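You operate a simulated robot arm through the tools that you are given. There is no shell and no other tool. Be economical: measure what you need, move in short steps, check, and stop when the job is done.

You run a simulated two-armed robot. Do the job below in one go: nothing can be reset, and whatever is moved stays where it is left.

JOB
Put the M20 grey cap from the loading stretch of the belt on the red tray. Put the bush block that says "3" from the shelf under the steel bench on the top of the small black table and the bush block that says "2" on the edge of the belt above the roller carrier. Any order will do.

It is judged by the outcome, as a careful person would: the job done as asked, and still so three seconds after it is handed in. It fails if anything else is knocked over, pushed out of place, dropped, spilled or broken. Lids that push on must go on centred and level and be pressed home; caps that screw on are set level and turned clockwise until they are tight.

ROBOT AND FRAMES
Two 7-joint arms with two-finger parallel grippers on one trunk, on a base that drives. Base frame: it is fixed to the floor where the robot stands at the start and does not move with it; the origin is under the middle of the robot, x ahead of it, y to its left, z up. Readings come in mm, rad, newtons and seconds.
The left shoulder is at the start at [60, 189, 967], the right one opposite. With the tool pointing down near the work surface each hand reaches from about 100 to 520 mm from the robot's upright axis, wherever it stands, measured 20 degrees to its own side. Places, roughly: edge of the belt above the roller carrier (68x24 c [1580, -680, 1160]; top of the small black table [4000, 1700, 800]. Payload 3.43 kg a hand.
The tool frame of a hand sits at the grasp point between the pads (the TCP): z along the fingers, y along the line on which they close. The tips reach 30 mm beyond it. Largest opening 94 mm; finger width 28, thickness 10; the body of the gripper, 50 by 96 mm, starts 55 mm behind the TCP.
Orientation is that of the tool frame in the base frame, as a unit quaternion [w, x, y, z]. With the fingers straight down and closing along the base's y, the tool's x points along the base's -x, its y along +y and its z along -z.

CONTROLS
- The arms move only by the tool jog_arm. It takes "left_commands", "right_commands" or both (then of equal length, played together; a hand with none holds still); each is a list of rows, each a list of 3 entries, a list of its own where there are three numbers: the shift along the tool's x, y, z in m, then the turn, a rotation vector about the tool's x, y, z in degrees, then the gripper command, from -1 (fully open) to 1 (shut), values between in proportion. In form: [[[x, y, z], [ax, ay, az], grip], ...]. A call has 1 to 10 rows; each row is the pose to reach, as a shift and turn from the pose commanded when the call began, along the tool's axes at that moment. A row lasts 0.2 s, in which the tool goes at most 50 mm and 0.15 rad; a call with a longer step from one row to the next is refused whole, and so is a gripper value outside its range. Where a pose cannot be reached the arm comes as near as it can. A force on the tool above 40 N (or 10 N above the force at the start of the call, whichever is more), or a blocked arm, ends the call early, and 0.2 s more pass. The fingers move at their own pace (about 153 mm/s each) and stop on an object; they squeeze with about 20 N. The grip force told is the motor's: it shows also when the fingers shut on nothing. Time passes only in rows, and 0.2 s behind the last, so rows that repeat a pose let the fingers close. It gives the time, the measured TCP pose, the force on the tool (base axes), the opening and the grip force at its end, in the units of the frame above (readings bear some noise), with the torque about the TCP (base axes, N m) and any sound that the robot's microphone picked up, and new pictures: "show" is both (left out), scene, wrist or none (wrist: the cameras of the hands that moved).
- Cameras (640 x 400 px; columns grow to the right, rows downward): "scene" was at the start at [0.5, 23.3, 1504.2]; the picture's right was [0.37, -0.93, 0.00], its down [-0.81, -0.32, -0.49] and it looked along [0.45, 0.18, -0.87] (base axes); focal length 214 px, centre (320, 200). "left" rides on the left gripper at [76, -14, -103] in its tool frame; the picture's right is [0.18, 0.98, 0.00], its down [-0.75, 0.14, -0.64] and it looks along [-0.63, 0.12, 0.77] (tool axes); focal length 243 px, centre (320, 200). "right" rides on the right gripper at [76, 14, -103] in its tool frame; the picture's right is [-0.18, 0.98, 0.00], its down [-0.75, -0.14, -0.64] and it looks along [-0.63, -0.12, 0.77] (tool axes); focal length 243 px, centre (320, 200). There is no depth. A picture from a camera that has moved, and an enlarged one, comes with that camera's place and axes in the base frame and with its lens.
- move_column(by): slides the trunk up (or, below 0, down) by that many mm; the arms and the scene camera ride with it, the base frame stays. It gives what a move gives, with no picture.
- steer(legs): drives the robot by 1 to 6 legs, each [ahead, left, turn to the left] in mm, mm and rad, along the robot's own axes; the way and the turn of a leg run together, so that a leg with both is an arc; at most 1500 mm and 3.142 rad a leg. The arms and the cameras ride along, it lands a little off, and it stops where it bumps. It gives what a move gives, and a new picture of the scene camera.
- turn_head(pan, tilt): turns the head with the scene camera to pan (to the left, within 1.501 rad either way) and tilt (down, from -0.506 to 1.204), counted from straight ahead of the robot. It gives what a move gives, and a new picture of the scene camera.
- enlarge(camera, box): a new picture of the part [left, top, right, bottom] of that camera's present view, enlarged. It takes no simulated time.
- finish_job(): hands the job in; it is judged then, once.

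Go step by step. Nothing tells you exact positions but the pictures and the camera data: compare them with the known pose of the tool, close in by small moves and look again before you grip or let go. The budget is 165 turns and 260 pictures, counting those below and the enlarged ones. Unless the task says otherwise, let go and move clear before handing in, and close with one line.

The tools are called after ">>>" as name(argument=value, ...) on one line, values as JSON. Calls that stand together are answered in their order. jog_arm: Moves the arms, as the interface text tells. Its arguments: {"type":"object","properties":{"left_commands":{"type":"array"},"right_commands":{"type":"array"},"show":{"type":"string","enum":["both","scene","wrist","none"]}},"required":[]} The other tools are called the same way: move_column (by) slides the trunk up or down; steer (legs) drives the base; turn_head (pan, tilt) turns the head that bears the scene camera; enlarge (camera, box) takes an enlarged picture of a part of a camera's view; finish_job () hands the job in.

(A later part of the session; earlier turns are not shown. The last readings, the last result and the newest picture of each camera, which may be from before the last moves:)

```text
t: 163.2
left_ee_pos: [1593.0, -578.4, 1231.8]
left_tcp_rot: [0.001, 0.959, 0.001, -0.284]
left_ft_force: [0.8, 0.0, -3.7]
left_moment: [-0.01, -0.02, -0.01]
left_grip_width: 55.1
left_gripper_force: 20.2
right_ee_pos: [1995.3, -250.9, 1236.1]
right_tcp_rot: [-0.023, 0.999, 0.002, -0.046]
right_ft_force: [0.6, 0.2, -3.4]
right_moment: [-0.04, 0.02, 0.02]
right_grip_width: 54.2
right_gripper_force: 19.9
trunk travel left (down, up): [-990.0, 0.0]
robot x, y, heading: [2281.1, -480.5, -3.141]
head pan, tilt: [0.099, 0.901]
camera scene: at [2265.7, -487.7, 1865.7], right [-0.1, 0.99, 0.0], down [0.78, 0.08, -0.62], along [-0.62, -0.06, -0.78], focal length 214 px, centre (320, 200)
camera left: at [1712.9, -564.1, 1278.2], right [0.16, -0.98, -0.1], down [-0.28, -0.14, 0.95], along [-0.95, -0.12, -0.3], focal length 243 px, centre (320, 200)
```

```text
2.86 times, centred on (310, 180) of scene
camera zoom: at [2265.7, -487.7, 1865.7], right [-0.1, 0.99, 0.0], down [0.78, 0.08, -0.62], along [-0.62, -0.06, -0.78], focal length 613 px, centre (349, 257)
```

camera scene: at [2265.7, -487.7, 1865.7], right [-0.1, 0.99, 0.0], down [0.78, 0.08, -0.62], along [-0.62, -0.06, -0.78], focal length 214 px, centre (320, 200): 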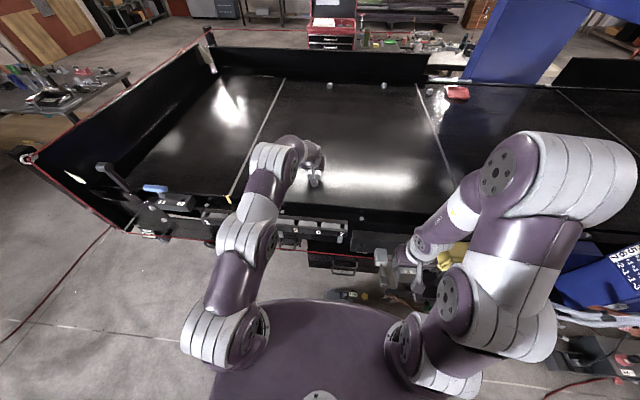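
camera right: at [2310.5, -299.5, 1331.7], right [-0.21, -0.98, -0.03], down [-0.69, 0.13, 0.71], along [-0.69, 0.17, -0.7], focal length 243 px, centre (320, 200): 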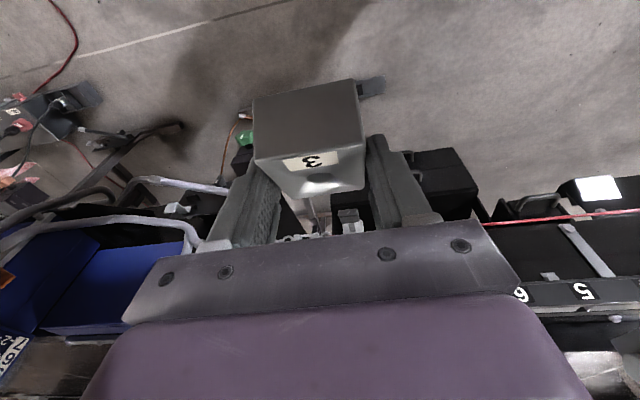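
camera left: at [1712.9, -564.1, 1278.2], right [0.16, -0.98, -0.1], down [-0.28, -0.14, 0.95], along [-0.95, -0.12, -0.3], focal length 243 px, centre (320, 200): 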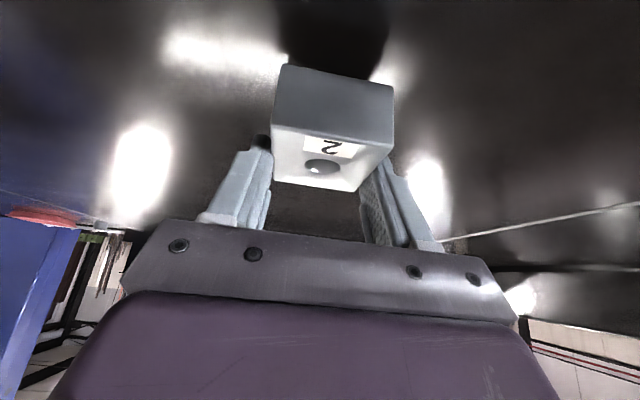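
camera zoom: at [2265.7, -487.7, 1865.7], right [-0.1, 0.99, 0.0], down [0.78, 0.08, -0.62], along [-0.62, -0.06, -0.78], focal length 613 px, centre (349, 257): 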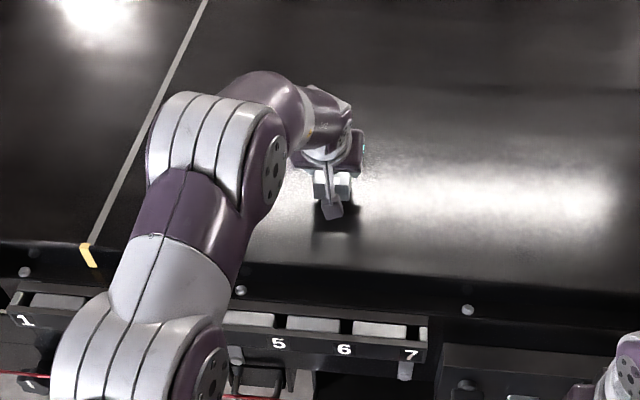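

>>> jog_arm(left_commands=[[[0.0055, 0, 0.0084], [0, 0, 0], 1], [[0.0087, 0, 0.0134], [0, 0, 0], 1], [[0.0109, 0, 0.0168], [0, 0, 0], 1], [[0.0131, 0, 0.0201], [0, 0, 0], 1], [[0.0153, 0, 0.0235], [0, 0, 0], 1], [[0.0174, 0, 0.0268], [0, 0, 0], 1], [[0.0196, 0, 0.0302], [0, 0, 0], 1], [[0.0218, 0, 0.0336], [0, 0, 0], 1]], show="wrist")

```text
t: 164.5
left_ee_pos: [1591.8, -578.6, 1215.0]
left_tcp_rot: [-0.001, 0.956, 0.0, -0.294]
left_ft_force: [9.1, -5.1, 11.7]
left_moment: [-0.24, -0.86, -0.17]
left_grip_width: 55.0
left_gripper_force: 19.9
right_ee_pos: [1997.3, -251.5, 1236.9]
right_tcp_rot: [-0.023, 0.999, 0.003, -0.047]
right_ft_force: [-0.4, -0.2, -4.5]
right_moment: [-0.01, 0.03, 0.0]
right_grip_width: 53.9
right_gripper_force: 20.3
trunk travel left (down, up): [-990.0, 0.0]
robot x, y, heading: [2281.1, -482.0, -3.143]
head pan, tilt: [0.099, 0.901]
stopped in row 6 (left hand): the force on the tool passed its limit (the readings are from after the stop); the commanded pose is now the measured one
camera left: at [1712.2, -563.6, 1258.7], right [0.15, -0.98, -0.1], down [-0.26, -0.14, 0.95], along [-0.95, -0.12, -0.28], focal length 243 px, centre (320, 200)
```

left: 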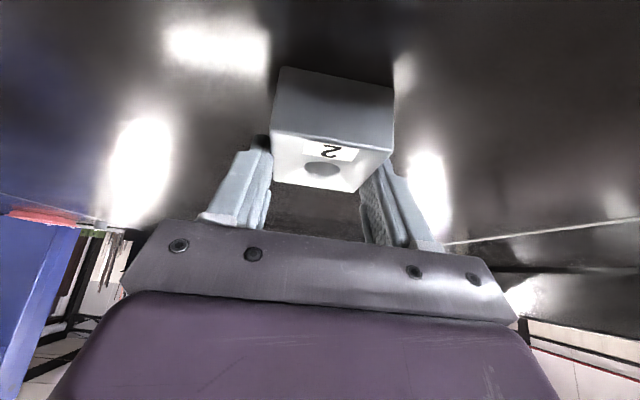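

>>> enlarge(camera="scene", box=[280, 140, 350, 210])

>>> enlarge(camera="left", box=[240, 30, 430, 200])

```text
5.71 times, centred on (315, 175) of scene
camera zoom: at [2270.0, -487.9, 1865.5], right [-0.1, 0.99, 0.0], down [0.78, 0.08, -0.62], along [-0.62, -0.06, -0.78], focal length 1226 px, centre (349, 343)
```

zoom: 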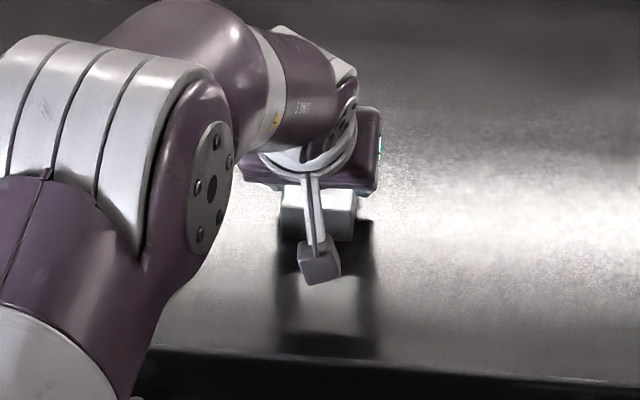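

```text
2.35 times, centred on (335, 115) of left
camera zoom: at [1712.2, -563.6, 1258.7], right [0.15, -0.98, -0.1], down [-0.26, -0.14, 0.95], along [-0.95, -0.12, -0.28], focal length 571 px, centre (285, 400)
```

zoom: 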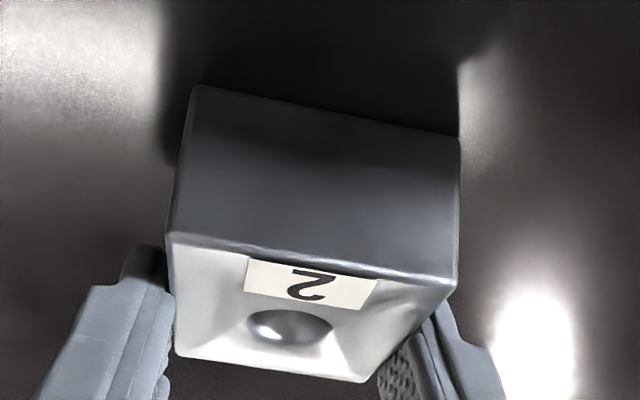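

It rests on the belt (contact force felt, belt ≈1175). Releasing and backing off along the tool axis.

>>> jog_arm(left_commands=[[[0, 0, 0], [0, 0, 0], 0.3], [[0, 0, 0], [0, 0, 0], -0.3], [[0, 0, 0], [0, 0, 0], -1], [[0, 0, 0], [0, 0, 0], -1], [[0, 0, -0.03], [0, 0, 0], -1], [[0, 0, -0.06], [0, 0, 0], -1], [[-0.02, 0, -0.09], [0, 0, 0], -1], [[-0.04, 0, -0.12], [0, 0, 0], -1]])

```text
t: 166.3
left_ee_pos: [1625.8, -575.9, 1332.1]
left_tcp_rot: [0.001, 0.956, 0.002, -0.292]
left_ft_force: [0.5, 0.6, 0.5]
left_moment: [0.03, 0.02, -0.01]
left_grip_width: 94.0
left_gripper_force: 0.0
left hand out of reach, approached as far as the arm can: row 8
right_ee_pos: [1994.1, -250.9, 1235.3]
right_tcp_rot: [-0.024, 0.999, 0.003, -0.045]
right_ft_force: [-0.6, -0.5, -4.4]
right_moment: [0.0, 0.0, -0.02]
right_grip_width: 54.2
right_gripper_force: 20.4
trunk travel left (down, up): [-990.0, 0.0]
robot x, y, heading: [2281.7, -480.3, -3.14]
head pan, tilt: [0.099, 0.901]
camera scene: at [2264.4, -487.5, 1865.7], right [-0.1, 0.99, 0.0], down [0.78, 0.08, -0.62], along [-0.62, -0.06, -0.78], focal length 214 px, centre (320, 200)
camera left: at [1746.8, -560.6, 1376.2], right [0.16, -0.98, -0.1], down [-0.26, -0.14, 0.95], along [-0.95, -0.12, -0.28], focal length 243 px, centre (320, 200)
```

scene: 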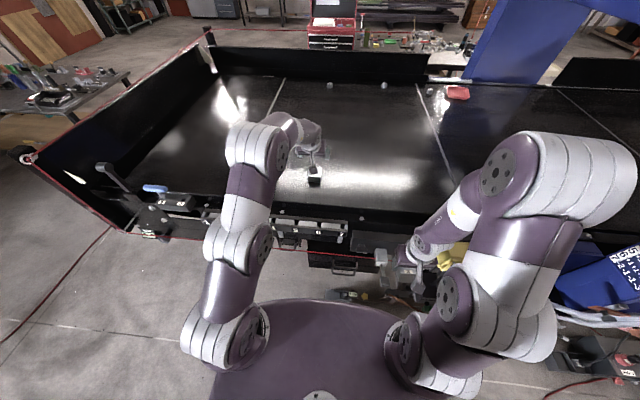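
left: 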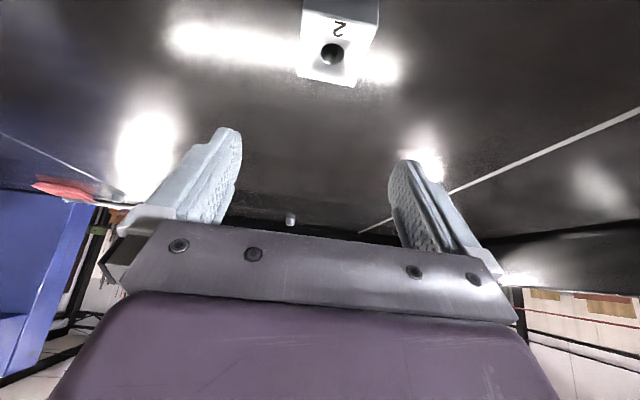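

Block 2 stands flat on the belt edge. I back off, turn toward the table, and look.

>>> steer(legs=[[-400, 0, 0], [0, 0, -1.57], [0, -350, 0]])

>>> turn_head(pan=-0.3, tilt=0.4)

```text
t: 174.5
left_ee_pos: [2929.0, 180.0, 1332.9]
left_tcp_rot: [-0.206, 0.681, -0.671, -0.209]
left_ft_force: [-1.4, -0.6, -0.9]
left_moment: [0.0, -0.03, -0.04]
left_grip_width: 93.9
left_gripper_force: 0.0
right_ee_pos: [3256.0, -183.7, 1236.0]
right_tcp_rot: [-0.049, 0.71, -0.702, -0.015]
right_ft_force: [-0.1, 0.1, -4.1]
right_moment: [0.01, -0.02, 0.02]
right_grip_width: 54.4
right_gripper_force: 20.1
trunk travel left (down, up): [-990.0, 0.0]
robot x, y, heading: [3035.1, -473.4, 1.583]
head pan, tilt: [0.099, 0.901]
camera scene: at [3022.8, -458.4, 1865.7], right [0.99, 0.11, 0.0], down [0.09, -0.78, -0.62], along [-0.07, 0.62, -0.78], focal length 214 px, centre (320, 200)
```

scene: 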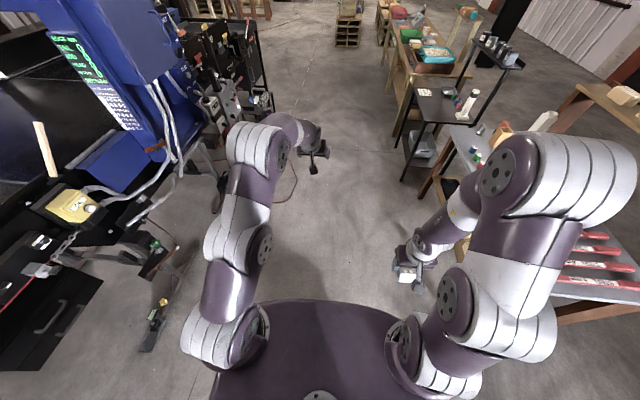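

```text
t: 175.4
left_ee_pos: [2932.3, 180.6, 1331.6]
left_tcp_rot: [-0.205, 0.68, -0.672, -0.209]
left_ft_force: [0.7, -0.2, 0.6]
left_moment: [0.0, 0.01, -0.02]
left_grip_width: 93.9
left_gripper_force: 0.0
right_ee_pos: [3259.9, -183.8, 1235.9]
right_tcp_rot: [-0.049, 0.711, -0.701, -0.017]
right_ft_force: [0.8, -0.2, -3.4]
right_moment: [0.02, 0.01, 0.03]
right_grip_width: 53.9
right_gripper_force: 20.0
trunk travel left (down, up): [-990.0, 0.0]
robot x, y, heading: [3032.5, -469.3, 1.583]
head pan, tilt: [-0.3, 0.4]
camera scene: at [3062.2, -444.6, 1908.6], right [0.96, -0.28, 0.0], down [-0.11, -0.37, -0.92], along [0.26, 0.88, -0.39], focal length 214 px, centre (320, 200)
```

scene: 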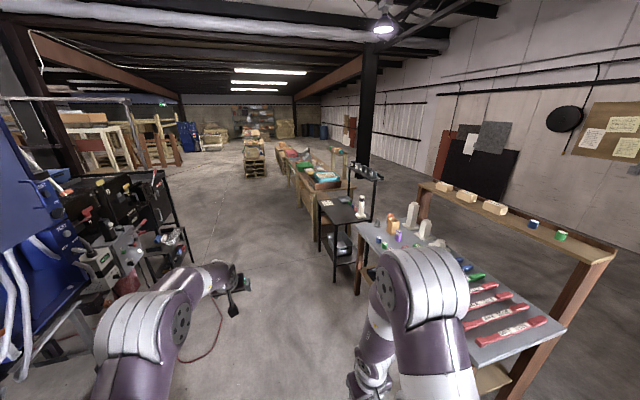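

>>> enlarge(camera="scene", box=[300, 150, 420, 300])

```text
2.67 times, centred on (360, 225) of scene
camera zoom: at [3062.2, -444.6, 1908.6], right [0.96, -0.28, 0.0], down [-0.11, -0.37, -0.92], along [0.26, 0.88, -0.39], focal length 572 px, centre (213, 133)
```

zoom: 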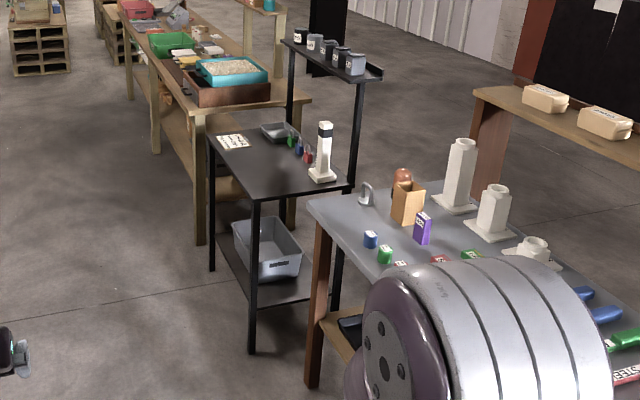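

The table top spans about x 3760–4185, y 1355–2055, with its front middle free. I'll drive to about y=1760 and face it.

>>> steer(legs=[[1120, 0, -0.013], [1100, 0, 0], [0, 0, -1.57]])

>>> turn_head(pan=0.0, tilt=0.8)

```text
t: 190.1
left_ee_pos: [3692.5, 1840.1, 1333.0]
left_tcp_rot: [0.293, -0.007, 0.956, 0.003]
left_ft_force: [0.3, -0.6, 0.0]
left_moment: [0.0, 0.0, 0.01]
left_grip_width: 94.0
left_gripper_force: 0.1
right_ee_pos: [3329.2, 1512.6, 1236.4]
right_tcp_rot: [0.046, -0.007, 0.999, -0.024]
right_ft_force: [0.4, 0.0, -4.8]
right_moment: [0.01, -0.01, 0.01]
right_grip_width: 54.3
right_gripper_force: 20.5
trunk travel left (down, up): [-990.0, 0.0]
robot x, y, heading: [3037.2, 1735.6, 0.014]
head pan, tilt: [-0.3, 0.4]
camera scene: at [3067.7, 1707.6, 1908.7], right [-0.28, -0.96, 0.0], down [-0.37, 0.11, -0.92], along [0.88, -0.26, -0.39], focal length 214 px, centre (320, 200)
```

scene: 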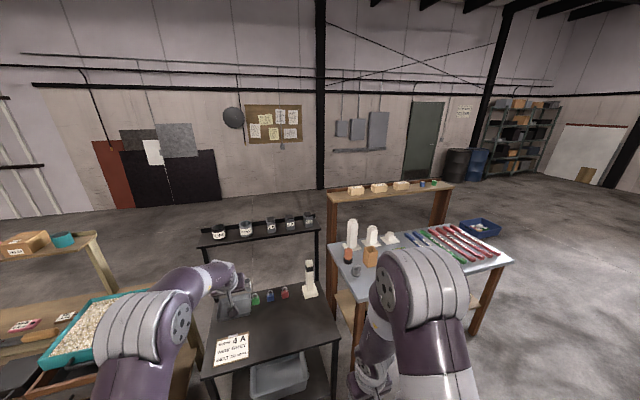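

```text
t: 191.0
left_ee_pos: [3692.5, 1839.0, 1332.1]
left_tcp_rot: [0.293, -0.006, 0.956, 0.002]
left_ft_force: [0.7, 0.2, -0.7]
left_moment: [0.0, 0.01, 0.01]
left_grip_width: 93.9
left_gripper_force: 0.0
right_ee_pos: [3327.4, 1511.6, 1236.5]
right_tcp_rot: [0.045, -0.008, 0.999, -0.022]
right_ft_force: [-0.8, -0.7, -4.0]
right_moment: [0.04, -0.02, 0.04]
right_grip_width: 54.2
right_gripper_force: 20.2
trunk travel left (down, up): [-990.0, 0.0]
robot x, y, heading: [3038.7, 1733.0, 0.015]
head pan, tilt: [0.0, 0.799]
camera scene: at [3059.4, 1734.4, 1873.7], right [0.01, -1.0, 0.0], down [-0.72, -0.01, -0.7], along [0.7, 0.01, -0.72], focal length 214 px, centre (320, 200)
```

scene: 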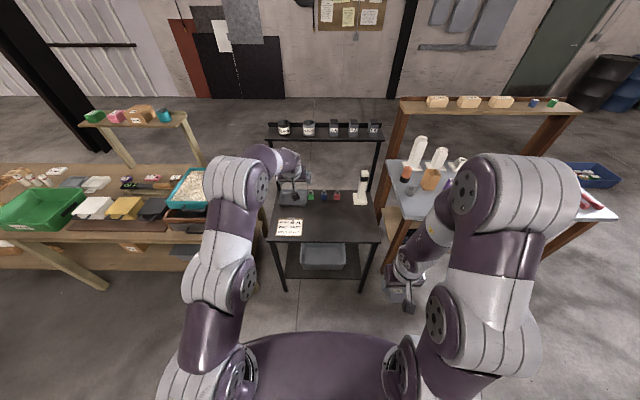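

The front middle of the table is clear. I'll tuck the left hand back, and bring the right hand forward re-tilted to 33° so block 3 is level again.

>>> jog_arm(left_commands=[[[0.041, 0.01, -0.017], [0, 4.25, 0], -1], [[0.082, 0.02, -0.035], [0, 8.5, 0], -1], [[0.123, 0.03, -0.052], [0, 12.75, 0], -1], [[0.164, 0.04, -0.069], [0, 17, 0], -1], [[0.205, 0.05, -0.086], [0, 21.25, 0], -1], [[0.246, 0.06, -0.104], [0, 25.5, 0], -1], [[0.287, 0.07, -0.121], [0, 29.75, 0], -1], [[0.329, 0.08, -0.138], [0, 34, 0], -1]], right_commands=[[[-0.025, 0.0125, 0], [0, -3.5, 0], 1], [[-0.05, 0.025, 0], [0, -7, 0], 1], [[-0.075, 0.0375, 0], [0, -10.5, 0], 1], [[-0.1, 0.05, 0], [0, -14, 0], 1], [[-0.125, 0.0625, 0], [0, -17.5, 0], 1], [[-0.15, 0.075, 0], [0, -21, 0], 1], [[-0.175, 0.0875, 0], [0, -24.5, 0], 1], [[-0.2, 0.1, 0], [0, -28, 0], 1]])

```text
t: 192.8
left_ee_pos: [3405.3, 1908.8, 1205.3]
left_tcp_rot: [0.096, -0.005, 0.995, -0.022]
left_ft_force: [-0.6, -0.1, -0.2]
left_moment: [-0.04, -0.01, -0.01]
left_grip_width: 94.1
left_gripper_force: 0.0
left hand out of reach, approached as far as the arm can: row 1, 2, 3, 4, 5, 6, 7, 8
right_ee_pos: [3527.5, 1615.2, 1251.2]
right_tcp_rot: [0.286, -0.013, 0.958, -0.021]
right_ft_force: [0.2, 1.0, -4.0]
right_moment: [-0.02, 0.04, -0.03]
right_grip_width: 54.2
right_gripper_force: 19.6
trunk travel left (down, up): [-990.0, 0.0]
robot x, y, heading: [3040.6, 1736.9, 0.009]
head pan, tilt: [0.0, 0.799]
camera scene: at [3059.4, 1737.2, 1873.6], right [0.01, -1.0, 0.0], down [-0.72, -0.01, -0.7], along [0.7, 0.01, -0.72], focal length 214 px, centre (320, 200)
camera right: at [3406.9, 1628.6, 1294.5], right [0.14, 0.99, 0.05], down [0.28, -0.09, 0.96], along [0.95, -0.12, -0.29], focal length 243 px, centre (320, 200)
camera left: at [3311.1, 1897.6, 1292.5], right [-0.19, 0.98, -0.08], down [0.61, 0.18, 0.77], along [0.77, 0.1, -0.64], focal length 243 px, centre (320, 200)
```

scene: 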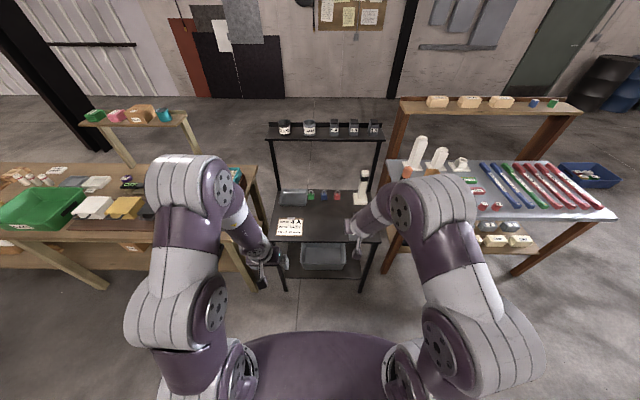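
right: 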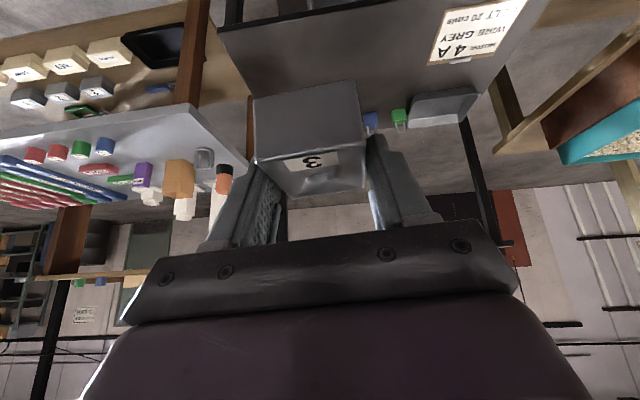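
left: 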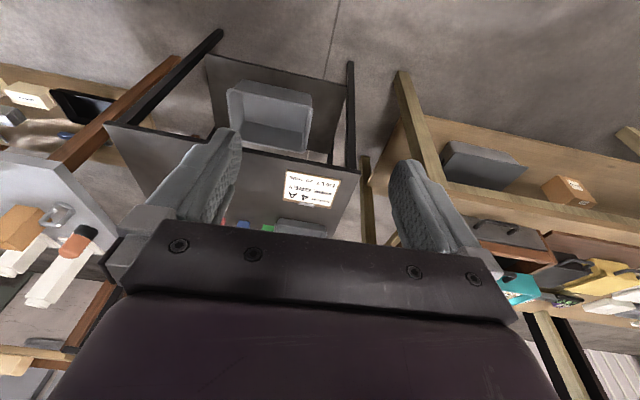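

>>> jog_arm(right_commands=[[[0, 0, 0], [-1.9, 0.2, 2.1], 1], [[0, 0, 0], [-1.9, 0.2, 2.1], 1]], show="none")

>>> move_column(by=-310)

>>> steer(legs=[[210, 0, -0.009]])

>>> turn_head(pan=-0.1, tilt=0.8)

```text
t: 193.4
left_ee_pos: [3406.1, 1908.2, 1204.9]
left_tcp_rot: [0.098, -0.004, 0.995, -0.022]
left_ft_force: [-0.1, -0.5, 0.3]
left_moment: [-0.02, 0.01, 0.01]
left_grip_width: 94.1
left_gripper_force: 0.0
right_ee_pos: [3527.6, 1615.2, 1249.9]
right_tcp_rot: [0.285, -0.002, 0.959, 0.001]
right_ft_force: [0.5, -0.1, -4.5]
right_moment: [-0.01, 0.01, 0.01]
right_grip_width: 54.3
right_gripper_force: 20.2
trunk travel left (down, up): [-990.0, 0.0]
robot x, y, heading: [3039.1, 1735.8, 0.013]
head pan, tilt: [0.0, 0.799]
```

```text
t: 196.5
left_ee_pos: [3405.1, 1907.0, 895.1]
left_tcp_rot: [0.096, -0.005, 0.995, -0.021]
left_ft_force: [-0.5, 0.2, 0.0]
left_moment: [0.04, -0.03, -0.01]
left_grip_width: 94.1
left_gripper_force: 0.0
right_ee_pos: [3526.8, 1613.0, 939.6]
right_tcp_rot: [0.284, -0.001, 0.959, 0.001]
right_ft_force: [-0.1, 0.4, -4.5]
right_moment: [0.01, -0.01, 0.02]
right_grip_width: 54.1
right_gripper_force: 19.8
trunk travel left (down, up): [-680.0, 310.0]
robot x, y, heading: [3039.6, 1739.0, 0.011]
head pan, tilt: [0.0, 0.799]
```

```text
t: 198.1
left_ee_pos: [3620.3, 1906.1, 895.4]
left_tcp_rot: [0.097, -0.002, 0.995, -0.02]
left_ft_force: [-0.6, 0.5, 0.8]
left_moment: [0.01, 0.0, -0.02]
left_grip_width: 94.0
left_gripper_force: 0.1
right_ee_pos: [3737.9, 1612.0, 939.6]
right_tcp_rot: [0.284, 0.003, 0.959, 0.0]
right_ft_force: [0.4, -0.4, -4.1]
right_moment: [-0.03, 0.05, -0.01]
right_grip_width: 54.4
right_gripper_force: 19.7
trunk travel left (down, up): [-680.0, 310.0]
robot x, y, heading: [3252.2, 1737.6, 0.004]
head pan, tilt: [0.0, 0.799]
camera scene: at [3272.5, 1736.6, 1563.6], right [0.01, -1.0, 0.0], down [-0.72, 0.0, -0.7], along [0.7, 0.0, -0.72], focal length 214 px, centre (320, 200)
```

scene: 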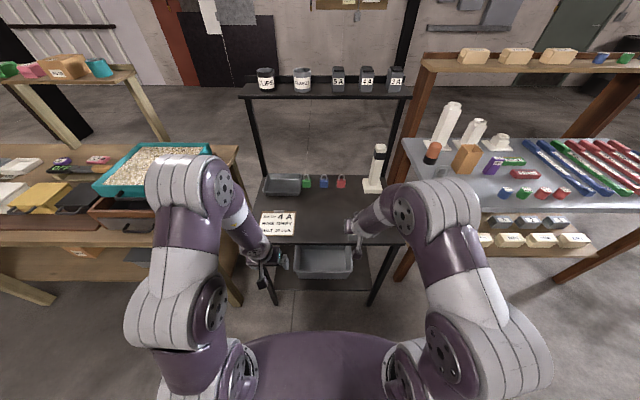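

```text
t: 198.8
left_ee_pos: [3618.0, 1906.5, 895.6]
left_tcp_rot: [0.097, -0.002, 0.995, -0.021]
left_ft_force: [0.4, 0.0, 0.1]
left_moment: [0.01, -0.01, -0.02]
left_grip_width: 93.9
left_gripper_force: 0.1
right_ee_pos: [3738.8, 1612.1, 939.1]
right_tcp_rot: [0.285, 0.003, 0.959, -0.001]
right_ft_force: [0.6, -0.1, -3.2]
right_moment: [-0.01, 0.02, -0.05]
right_grip_width: 53.9
right_gripper_force: 20.0
trunk travel left (down, up): [-680.0, 310.0]
robot x, y, heading: [3249.5, 1739.3, 0.004]
head pan, tilt: [-0.099, 0.799]
camera scene: at [3272.0, 1728.6, 1563.6], right [-0.09, -1.0, 0.0], down [-0.71, 0.07, -0.7], along [0.69, -0.07, -0.72], focal length 214 px, centre (320, 200)
```

scene: 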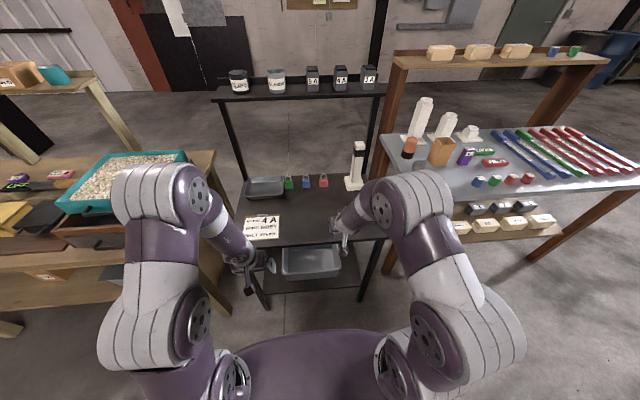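

>>> jog_arm(right_commands=[[[-0.022, 0.0095, 0.026], [0, 0, 0], 1], [[-0.044, 0.019, 0.052], [0, 0, 0], 1], [[-0.066, 0.0285, 0.079], [0, 0, 0], 1], [[-0.088, 0.038, 0.105], [0, 0, 0], 1], [[-0.088, 0.038, 0.105], [0, 0, 0], 1]])

```text
t: 200.0
left_ee_pos: [3619.0, 1905.0, 895.1]
left_tcp_rot: [0.097, -0.001, 0.995, -0.02]
left_ft_force: [-0.6, 0.7, -0.5]
left_moment: [-0.03, 0.0, 0.0]
left_grip_width: 94.0
left_gripper_force: 0.0
right_ee_pos: [3868.2, 1649.9, 900.7]
right_tcp_rot: [0.283, 0.003, 0.959, -0.001]
right_ft_force: [0.5, 0.3, -3.2]
right_moment: [-0.01, 0.03, 0.01]
right_grip_width: 54.3
right_gripper_force: 19.9
trunk travel left (down, up): [-680.0, 310.0]
robot x, y, heading: [3252.6, 1735.4, 0.002]
head pan, tilt: [-0.099, 0.799]
camera scene: at [3270.4, 1728.5, 1563.7], right [-0.09, -1.0, 0.0], down [-0.71, 0.07, -0.7], along [0.69, -0.07, -0.72], focal length 214 px, centre (320, 200)
camera right: at [3748.6, 1665.0, 945.9], right [0.16, 0.98, 0.1], down [0.28, -0.14, 0.95], along [0.95, -0.12, -0.3], focal length 243 px, centre (320, 200)
```

scene: 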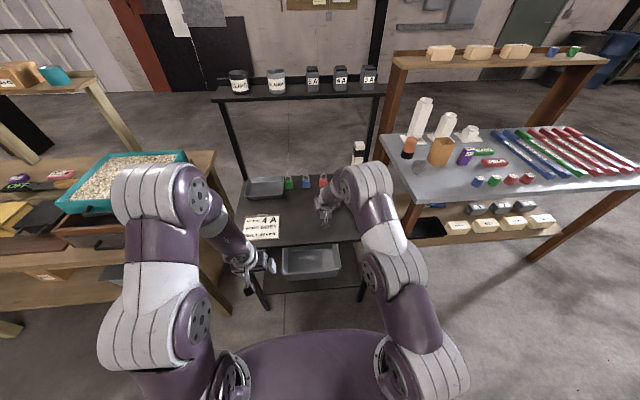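
right: 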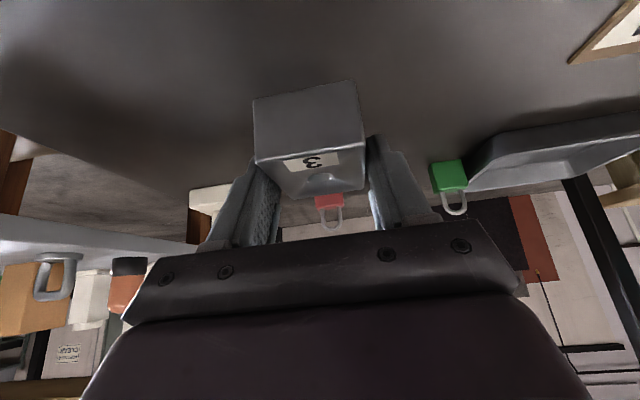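

>>> jog_arm(right_commands=[[[0.0164, 0, 0.0252], [0, 0, 0], 1], [[0.0202, 0, 0.031], [0, 0, 0], 1], [[0.024, 0, 0.0369], [0, 0, 0], 1], [[0.0262, 0, 0.0403], [0, 0, 0], 1], [[0.0283, 0, 0.0436], [0, 0, 0], 1], [[0.0305, 0, 0.047], [0, 0, 0], 1], [[0.0327, 0, 0.0503], [0, 0, 0], 1], [[0.0349, 0, 0.0537], [0, 0, 0], 1], [[0.0371, 0, 0.057], [0, 0, 0], 1]])

```text
t: 202.0
left_ee_pos: [3617.4, 1906.0, 896.8]
left_tcp_rot: [0.097, -0.001, 0.995, -0.021]
left_ft_force: [-0.1, 0.1, 0.5]
left_moment: [0.0, 0.01, 0.02]
left_grip_width: 94.3
left_gripper_force: 0.0
right_ee_pos: [3869.6, 1647.3, 835.7]
right_tcp_rot: [0.288, 0.004, 0.958, -0.001]
right_ft_force: [1.5, -0.8, 20.6]
right_moment: [0.0, 0.13, 0.06]
right_grip_width: 54.3
right_gripper_force: 20.8
trunk travel left (down, up): [-680.0, 310.0]
robot x, y, heading: [3249.6, 1739.8, 0.008]
head pan, tilt: [-0.099, 0.799]
camera scene: at [3268.0, 1728.8, 1564.0], right [-0.09, -1.0, 0.0], down [-0.71, 0.07, -0.7], along [0.7, -0.07, -0.72], focal length 214 px, centre (320, 200)
camera right: at [3748.8, 1663.6, 880.0], right [0.16, 0.98, 0.1], down [0.28, -0.14, 0.95], along [0.95, -0.12, -0.29], focal length 243 px, centre (320, 200)
```

scene: 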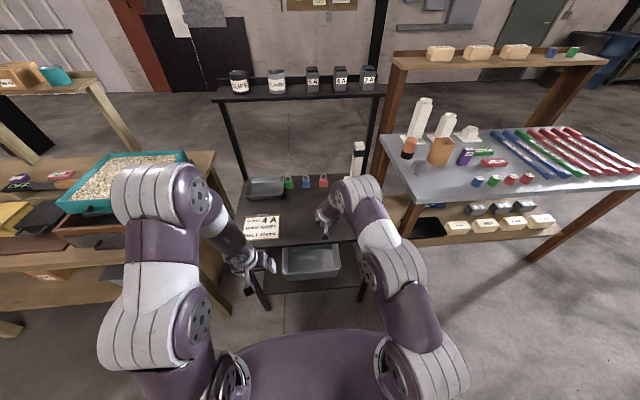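
right: 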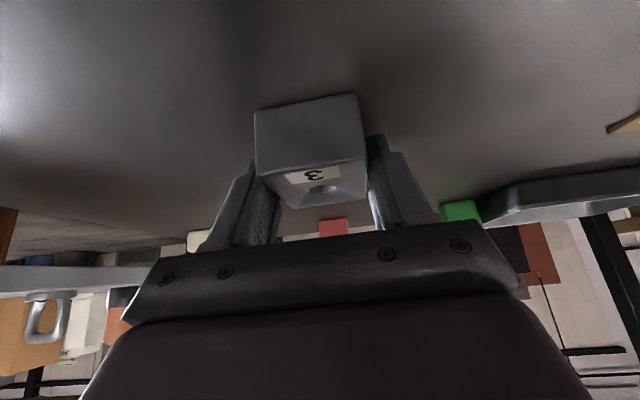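

Block 3 rests on the table. Releasing and retreating.

>>> jog_arm(right_commands=[[[-0.001, 0, -0.002], [0, 0, 0], 1], [[-0.001, 0, -0.002], [0, 0, 0], 0.3], [[-0.001, 0, -0.002], [0, 0, 0], -0.3], [[-0.001, 0, -0.002], [0, 0, 0], -1], [[-0.001, 0, -0.002], [0, 0, 0], -1], [[0, 0, -0.03], [0, 0, 0], -1], [[0, 0, -0.06], [0, 0, 0], -1], [[0, 0, -0.1], [0, 0, 0], -1], [[0, 0, -0.14], [0, 0, 0], -1]])

```text
t: 204.0
left_ee_pos: [3618.4, 1906.0, 894.1]
left_tcp_rot: [0.098, -0.002, 0.995, -0.021]
left_ft_force: [-0.5, 0.4, 0.2]
left_moment: [-0.02, -0.01, -0.01]
left_grip_width: 93.8
left_gripper_force: 0.0
right_ee_pos: [3791.0, 1649.0, 950.2]
right_tcp_rot: [0.285, 0.003, 0.959, -0.001]
right_ft_force: [0.3, -0.1, 0.6]
right_moment: [0.0, 0.0, 0.02]
right_grip_width: 93.8
right_gripper_force: 0.1
trunk travel left (down, up): [-680.0, 310.0]
robot x, y, heading: [3250.7, 1737.1, 0.006]
head pan, tilt: [-0.099, 0.799]
camera scene: at [3269.5, 1728.8, 1563.6], right [-0.09, -1.0, 0.0], down [-0.71, 0.07, -0.7], along [0.69, -0.07, -0.72], focal length 214 px, centre (320, 200)
camera right: at [3671.8, 1663.1, 996.4], right [0.16, 0.98, 0.1], down [0.28, -0.14, 0.95], along [0.95, -0.12, -0.3], focal length 243 px, centre (320, 200)
```

scene: 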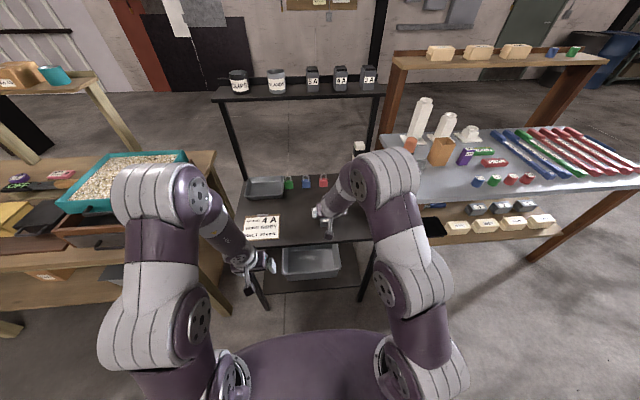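
right: 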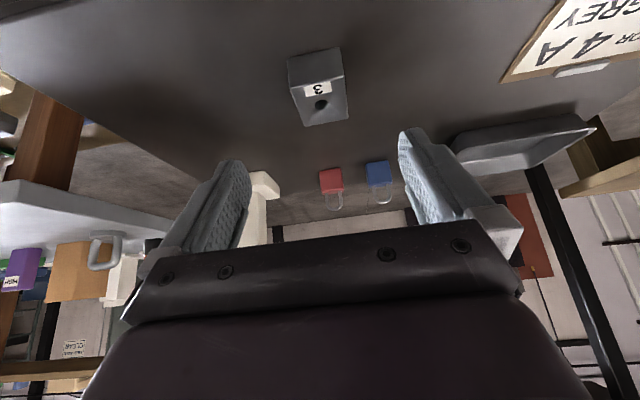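

Both blocks are placed. Now back round to the near side for the M20 cap. I'll back off, raise the trunk, tuck the right hand, and drive the known route while still facing +x.

>>> steer(legs=[[-350, 0, 0]])

>>> move_column(by=310)

>>> jog_arm(right_commands=[[[0.04, 0, -0.02], [0, 5, 0], -1], [[0.08, 0, -0.04], [0, 10, 0], -1], [[0.12, 0, -0.06], [0, 15, 0], -1], [[0.16, 0, -0.08], [0, 20, 0], -1], [[0.18, 0, -0.09], [0, 25, 0], -1]], show="none")

>>> steer(legs=[[0, -1330, 0], [0, -1330, 0], [0, -1330, 0]])

```text
t: 206.3
left_ee_pos: [3272.4, 1902.4, 895.3]
left_tcp_rot: [0.097, 0.003, 0.995, -0.021]
left_ft_force: [1.2, -0.3, 1.1]
left_moment: [-0.01, -0.04, -0.01]
left_grip_width: 94.0
left_gripper_force: 0.0
right_ee_pos: [3443.8, 1643.3, 949.9]
right_tcp_rot: [0.286, 0.007, 0.958, -0.001]
right_ft_force: [-0.1, 0.5, -0.4]
right_moment: [0.0, -0.01, 0.03]
right_grip_width: 94.0
right_gripper_force: 0.1
trunk travel left (down, up): [-680.0, 310.0]
robot x, y, heading: [2903.7, 1738.6, -0.003]
head pan, tilt: [-0.099, 0.799]
camera scene: at [2922.8, 1727.9, 1563.6], right [-0.1, -0.99, 0.0], down [-0.71, 0.07, -0.7], along [0.69, -0.07, -0.72], focal length 214 px, centre (320, 200)
```

scene: 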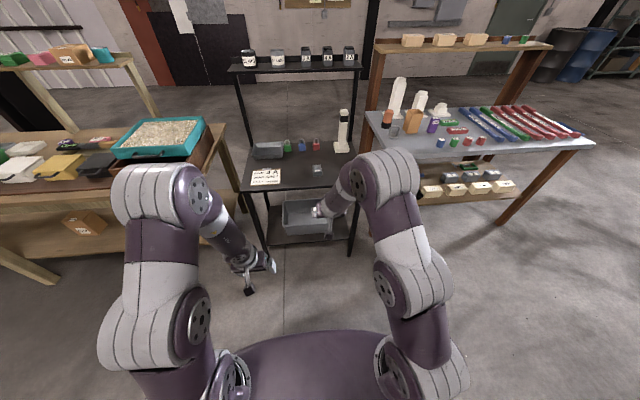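

```text
t: 209.3
left_ee_pos: [3272.4, 1902.9, 1205.6]
left_tcp_rot: [0.097, 0.002, 0.995, -0.021]
left_ft_force: [-0.1, -0.3, 0.1]
left_moment: [0.01, -0.03, 0.03]
left_grip_width: 93.7
left_gripper_force: 0.1
right_ee_pos: [3445.2, 1642.8, 1260.7]
right_tcp_rot: [0.284, 0.007, 0.959, -0.001]
right_ft_force: [0.3, -0.5, -0.4]
right_moment: [-0.01, 0.0, -0.03]
right_grip_width: 93.9
right_gripper_force: 0.1
trunk travel left (down, up): [-990.0, 0.0]
robot x, y, heading: [2897.3, 1738.7, -0.003]
head pan, tilt: [-0.099, 0.799]
```

```text
t: 210.5
left_ee_pos: [3271.5, 1903.3, 1206.6]
left_tcp_rot: [0.097, 0.002, 0.995, -0.021]
left_ft_force: [-0.2, -0.3, 0.6]
left_moment: [-0.02, 0.05, -0.01]
left_grip_width: 94.1
left_gripper_force: 0.1
right_ee_pos: [3242.9, 1645.6, 1238.3]
right_tcp_rot: [0.07, 0.007, 0.998, 0.0]
right_ft_force: [-1.1, 0.3, -0.3]
right_moment: [0.0, 0.01, -0.01]
right_grip_width: 93.9
right_gripper_force: 0.1
trunk travel left (down, up): [-990.0, 0.0]
robot x, y, heading: [2904.4, 1736.8, 0.001]
head pan, tilt: [-0.099, 0.799]
```

```text
t: 229.8
left_ee_pos: [3262.1, -2103.4, 1206.2]
left_tcp_rot: [0.097, 0.002, 0.995, -0.022]
left_ft_force: [-0.4, -0.3, 0.3]
left_moment: [-0.01, -0.02, 0.0]
left_grip_width: 94.0
left_gripper_force: 0.2
right_ee_pos: [3234.5, -2358.9, 1236.9]
right_tcp_rot: [0.071, 0.006, 0.997, -0.001]
right_ft_force: [0.2, 0.2, -0.3]
right_moment: [0.02, 0.01, 0.01]
right_grip_width: 94.4
right_gripper_force: 0.0
trunk travel left (down, up): [-990.0, 0.0]
robot x, y, heading: [2893.1, -2268.3, 0.001]
head pan, tilt: [-0.099, 0.799]
camera scene: at [2913.4, -2278.7, 1873.6], right [-0.1, -1.0, 0.0], down [-0.71, 0.07, -0.7], along [0.69, -0.07, -0.72], focal length 214 px, centre (320, 200)
```

scene: 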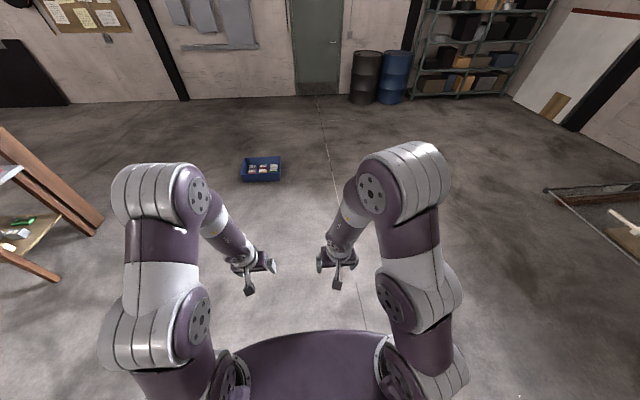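

>>> steer(legs=[[-1490, 0, 0], [-1490, 0, 0], [0, 1200, 0], [0, 1250, 0]])

>>> turn_head(pan=0.0, tilt=0.7)

```text
t: 255.7
left_ee_pos: [294.5, 355.1, 1205.2]
left_tcp_rot: [0.097, -0.002, 0.995, -0.021]
left_ft_force: [-0.6, -0.5, 0.9]
left_moment: [-0.01, 0.01, 0.0]
left_grip_width: 93.7
left_gripper_force: 0.1
right_ee_pos: [269.1, 98.9, 1237.7]
right_tcp_rot: [0.07, 0.003, 0.998, 0.001]
right_ft_force: [0.8, -0.2, 0.0]
right_moment: [-0.01, -0.01, 0.02]
right_grip_width: 93.7
right_gripper_force: 0.0
trunk travel left (down, up): [-990.0, 0.0]
robot x, y, heading: [-76.4, 188.8, 0.001]
head pan, tilt: [-0.099, 0.799]
camera scene: at [-52.4, 176.6, 1873.6], right [-0.09, -1.0, 0.0], down [-0.71, 0.07, -0.7], along [0.69, -0.06, -0.72], focal length 214 px, centre (320, 200)
```

scene: 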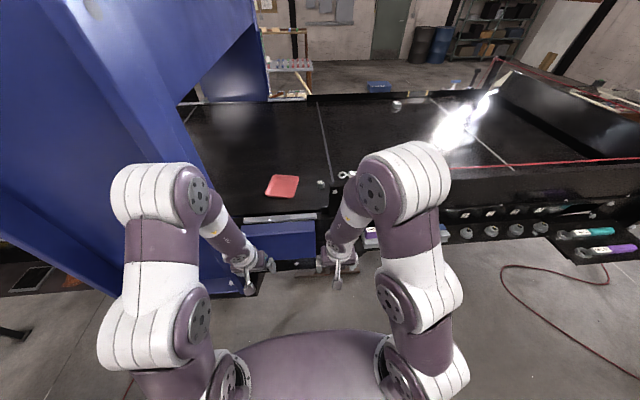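

```text
t: 256.3
left_ee_pos: [295.7, 355.8, 1204.6]
left_tcp_rot: [0.097, -0.002, 0.995, -0.02]
left_ft_force: [0.2, -0.4, -0.8]
left_moment: [0.0, 0.0, 0.01]
left_grip_width: 94.0
left_gripper_force: 0.1
right_ee_pos: [268.0, 98.3, 1238.0]
right_tcp_rot: [0.071, 0.003, 0.997, 0.001]
right_ft_force: [-0.4, 0.8, 0.7]
right_moment: [0.01, 0.02, -0.01]
right_grip_width: 94.3
right_gripper_force: 0.1
trunk travel left (down, up): [-990.0, 0.0]
robot x, y, heading: [-69.9, 183.9, 0.011]
head pan, tilt: [0.0, 0.7]
camera scene: at [-47.8, 185.4, 1881.9], right [0.01, -1.0, 0.0], down [-0.64, 0.0, -0.76], along [0.76, 0.01, -0.64], focal length 214 px, centre (320, 200)
```

scene: 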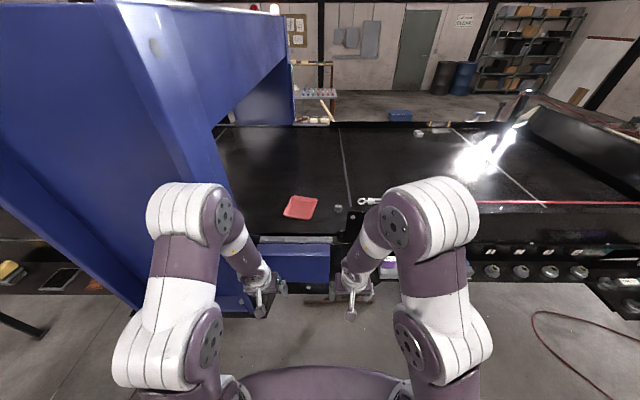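

Block 2 is still in place on the far edge. I'll tuck the right hand, raise the left, then move in by the opening left of the guard, turned about -0.4 rad, to reach in behind the guard.

>>> jog_arm(left_commands=[[[0, 0, -0.03], [0, 0, 0], -1], [[0, 0, -0.06], [0, 0, 0], -1], [[0, 0, -0.09], [0, 0, 0], -1], [[0, 0, -0.12], [0, 0, 0], -1]], right_commands=[[[0.0125, -0.035, 0], [0, 0, 0], -1], [[0.025, -0.07, 0], [0, 0, 0], -1], [[0.0375, -0.105, 0], [0, 0, 0], -1], [[0.05, -0.14, 0], [0, 0, 0], -1]], show="none")

>>> steer(legs=[[180, 120, 0]])

>>> turn_head(pan=-0.4, tilt=0.8)

```text
t: 257.3
left_ee_pos: [271.5, 360.6, 1326.7]
left_tcp_rot: [0.098, -0.001, 0.995, -0.02]
left_ft_force: [0.6, 0.1, 0.7]
left_moment: [0.02, -0.02, 0.0]
left_grip_width: 93.8
left_gripper_force: 0.0
left hand out of reach, approached as far as the arm can: row 1, 2
right_ee_pos: [214.3, -43.5, 1232.4]
right_tcp_rot: [0.071, 0.003, 0.997, 0.001]
right_ft_force: [0.9, 0.2, 0.0]
right_moment: [0.02, 0.0, 0.02]
right_grip_width: 93.9
right_gripper_force: 0.0
trunk travel left (down, up): [-990.0, 0.0]
robot x, y, heading: [-71.0, 184.3, 0.004]
head pan, tilt: [0.0, 0.7]
```

```text
t: 258.4
left_ee_pos: [323.0, 391.3, 1325.8]
left_tcp_rot: [0.094, -0.002, 0.995, -0.02]
left_ft_force: [-9.1, -22.0, 8.1]
left_moment: [1.97, -0.61, 0.47]
left_grip_width: 79.8
left_gripper_force: 0.0
right_ee_pos: [267.6, -10.5, 1232.3]
right_tcp_rot: [0.071, 0.003, 0.997, 0.001]
right_ft_force: [0.4, 0.6, 0.4]
right_moment: [0.01, 0.03, 0.01]
right_grip_width: 93.8
right_gripper_force: 0.1
trunk travel left (down, up): [-990.0, 0.0]
robot x, y, heading: [-20.3, 222.5, 0.005]
head pan, tilt: [0.0, 0.7]
stopped in leg 1: the force on the tool passed its limit (the readings are from after the stop); the commanded pose is now the measured one
camera scene: at [2.4, 216.3, 1882.3], right [0.01, -1.0, 0.0], down [-0.64, 0.0, -0.77], along [0.77, 0.01, -0.64], focal length 214 px, centre (320, 200)
```

scene: 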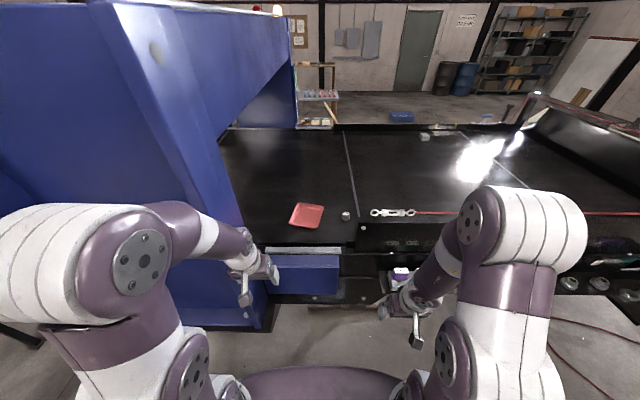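

```text
t: 259.3
left_ee_pos: [324.2, 390.9, 1325.4]
left_tcp_rot: [0.094, -0.001, 0.995, -0.019]
left_ft_force: [-6.6, -20.0, 3.9]
left_moment: [1.6, -0.4, 0.37]
left_grip_width: 82.4
left_gripper_force: 0.1
right_ee_pos: [267.9, -10.4, 1231.6]
right_tcp_rot: [0.071, 0.003, 0.997, 0.002]
right_ft_force: [-0.1, 0.5, -0.7]
right_moment: [0.04, -0.01, 0.04]
right_grip_width: 93.7
right_gripper_force: 0.0
trunk travel left (down, up): [-990.0, 0.0]
robot x, y, heading: [-18.1, 224.1, 0.006]
head pan, tilt: [-0.4, 0.799]
camera scene: at [-7.1, 182.4, 1873.5], right [-0.38, -0.92, 0.0], down [-0.66, 0.28, -0.7], along [0.65, -0.26, -0.72], focal length 214 px, centre (320, 200)
```

scene: 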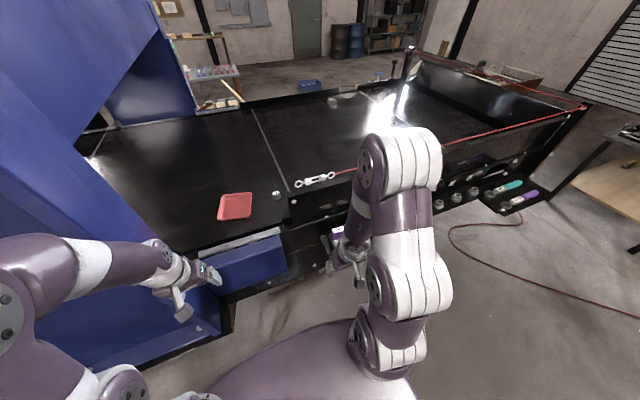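

The left finger brushed the fixed blue pillar, so it's nearer than I thought (y≈435). I'll back the robot right and re-check.

>>> steer(legs=[[0, -110, 0]])

>>> turn_head(pan=0.3, tilt=0.8)

```text
t: 260.5
left_ee_pos: [325.4, 295.5, 1322.3]
left_tcp_rot: [0.093, -0.003, 0.995, -0.024]
left_ft_force: [0.6, 0.2, 0.6]
left_moment: [-0.04, -0.02, -0.01]
left_grip_width: 93.7
left_gripper_force: 0.1
right_ee_pos: [271.8, -108.2, 1233.2]
right_tcp_rot: [0.07, 0.002, 0.998, -0.002]
right_ft_force: [0.2, 0.2, 0.0]
right_moment: [-0.05, -0.03, 0.01]
right_grip_width: 93.8
right_gripper_force: 0.1
trunk travel left (down, up): [-990.0, 0.0]
robot x, y, heading: [-20.4, 115.8, 0.013]
head pan, tilt: [-0.4, 0.799]
camera scene: at [-2.3, 90.6, 1873.8], right [-0.38, -0.93, 0.0], down [-0.66, 0.27, -0.7], along [0.64, -0.27, -0.72], focal length 214 px, centre (320, 200)
```

scene: 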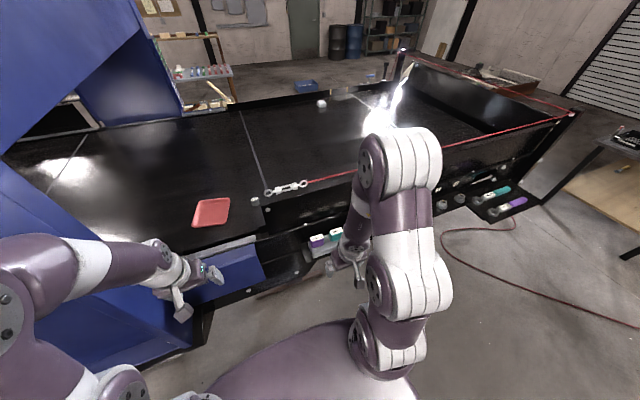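

```text
t: 261.5
left_ee_pos: [325.7, 290.8, 1322.9]
left_tcp_rot: [0.094, -0.003, 0.995, -0.021]
left_ft_force: [-0.7, 0.1, 0.3]
left_moment: [-0.01, -0.02, 0.02]
left_grip_width: 93.9
left_gripper_force: 0.0
right_ee_pos: [271.5, -111.5, 1232.6]
right_tcp_rot: [0.07, 0.002, 0.998, 0.0]
right_ft_force: [0.8, -0.2, -0.1]
right_moment: [-0.01, 0.02, 0.0]
right_grip_width: 93.9
right_gripper_force: 0.0
trunk travel left (down, up): [-990.0, 0.0]
robot x, y, heading: [-20.3, 118.9, 0.012]
head pan, tilt: [0.3, 0.799]
camera scene: at [-0.7, 139.4, 1873.6], right [0.3, -0.95, 0.0], down [-0.68, -0.22, -0.7], along [0.66, 0.21, -0.72], focal length 214 px, centre (320, 200)
```

scene: 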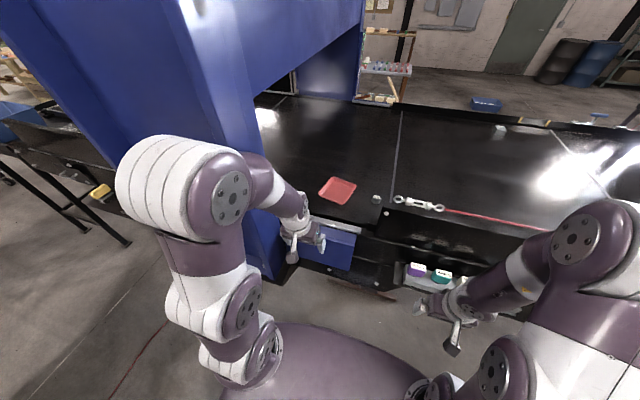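

I'll re-plan: stand by the opening facing mostly along -y so the left arm can reach in along the belt behind the guard. First back off and move the left hand out to the side.

>>> steer(legs=[[-70, -40, 0]])

>>> jog_arm(left_commands=[[[0.028, 0.028, 0], [0, 1.8, 0], -1], [[0.056, 0.056, 0], [0, 3.6, 0], -1], [[0.084, 0.084, 0], [0, 5.4, 0], -1], [[0.11, 0.115, 0], [0, 7.2, 0], -1]], show="none")

```text
t: 262.6
left_ee_pos: [262.0, 253.5, 1321.1]
left_tcp_rot: [0.091, -0.004, 0.996, -0.022]
left_ft_force: [1.2, -0.1, 0.0]
left_moment: [0.0, 0.02, -0.03]
left_grip_width: 94.1
left_gripper_force: 0.0
right_ee_pos: [207.1, -150.3, 1231.2]
right_tcp_rot: [0.067, 0.001, 0.998, -0.001]
right_ft_force: [1.2, 1.5, 0.0]
right_moment: [0.01, 0.04, 0.02]
right_grip_width: 93.9
right_gripper_force: 0.1
trunk travel left (down, up): [-990.0, 0.0]
robot x, y, heading: [-88.0, 76.7, 0.01]
head pan, tilt: [0.3, 0.799]
camera scene: at [-61.7, 102.4, 1873.4], right [0.31, -0.95, 0.0], down [-0.69, -0.22, -0.69], along [0.66, 0.21, -0.72], focal length 214 px, centre (320, 200)
```

scene: 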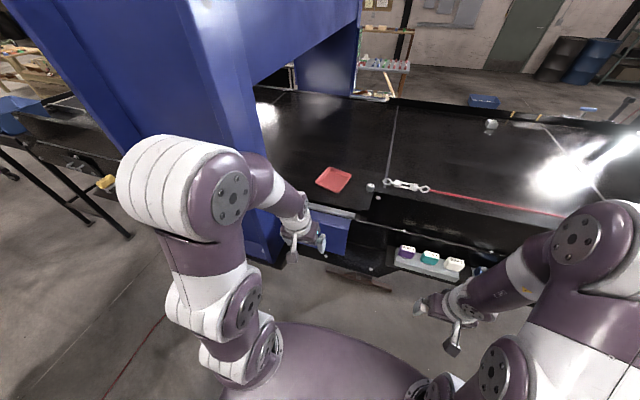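

```text
t: 263.6
left_ee_pos: [146.8, 365.3, 1299.3]
left_tcp_rot: [0.031, -0.001, 0.999, -0.022]
left_ft_force: [0.2, -0.9, -0.1]
left_moment: [-0.03, 0.04, -0.02]
left_grip_width: 94.1
left_gripper_force: 0.1
right_ee_pos: [200.8, -153.4, 1233.0]
right_tcp_rot: [0.071, 0.001, 0.997, 0.0]
right_ft_force: [-0.2, 0.6, 0.2]
right_moment: [-0.04, 0.01, -0.01]
right_grip_width: 94.1
right_gripper_force: 0.1
trunk travel left (down, up): [-990.0, 0.0]
robot x, y, heading: [-87.4, 75.6, 0.013]
head pan, tilt: [0.3, 0.799]
```

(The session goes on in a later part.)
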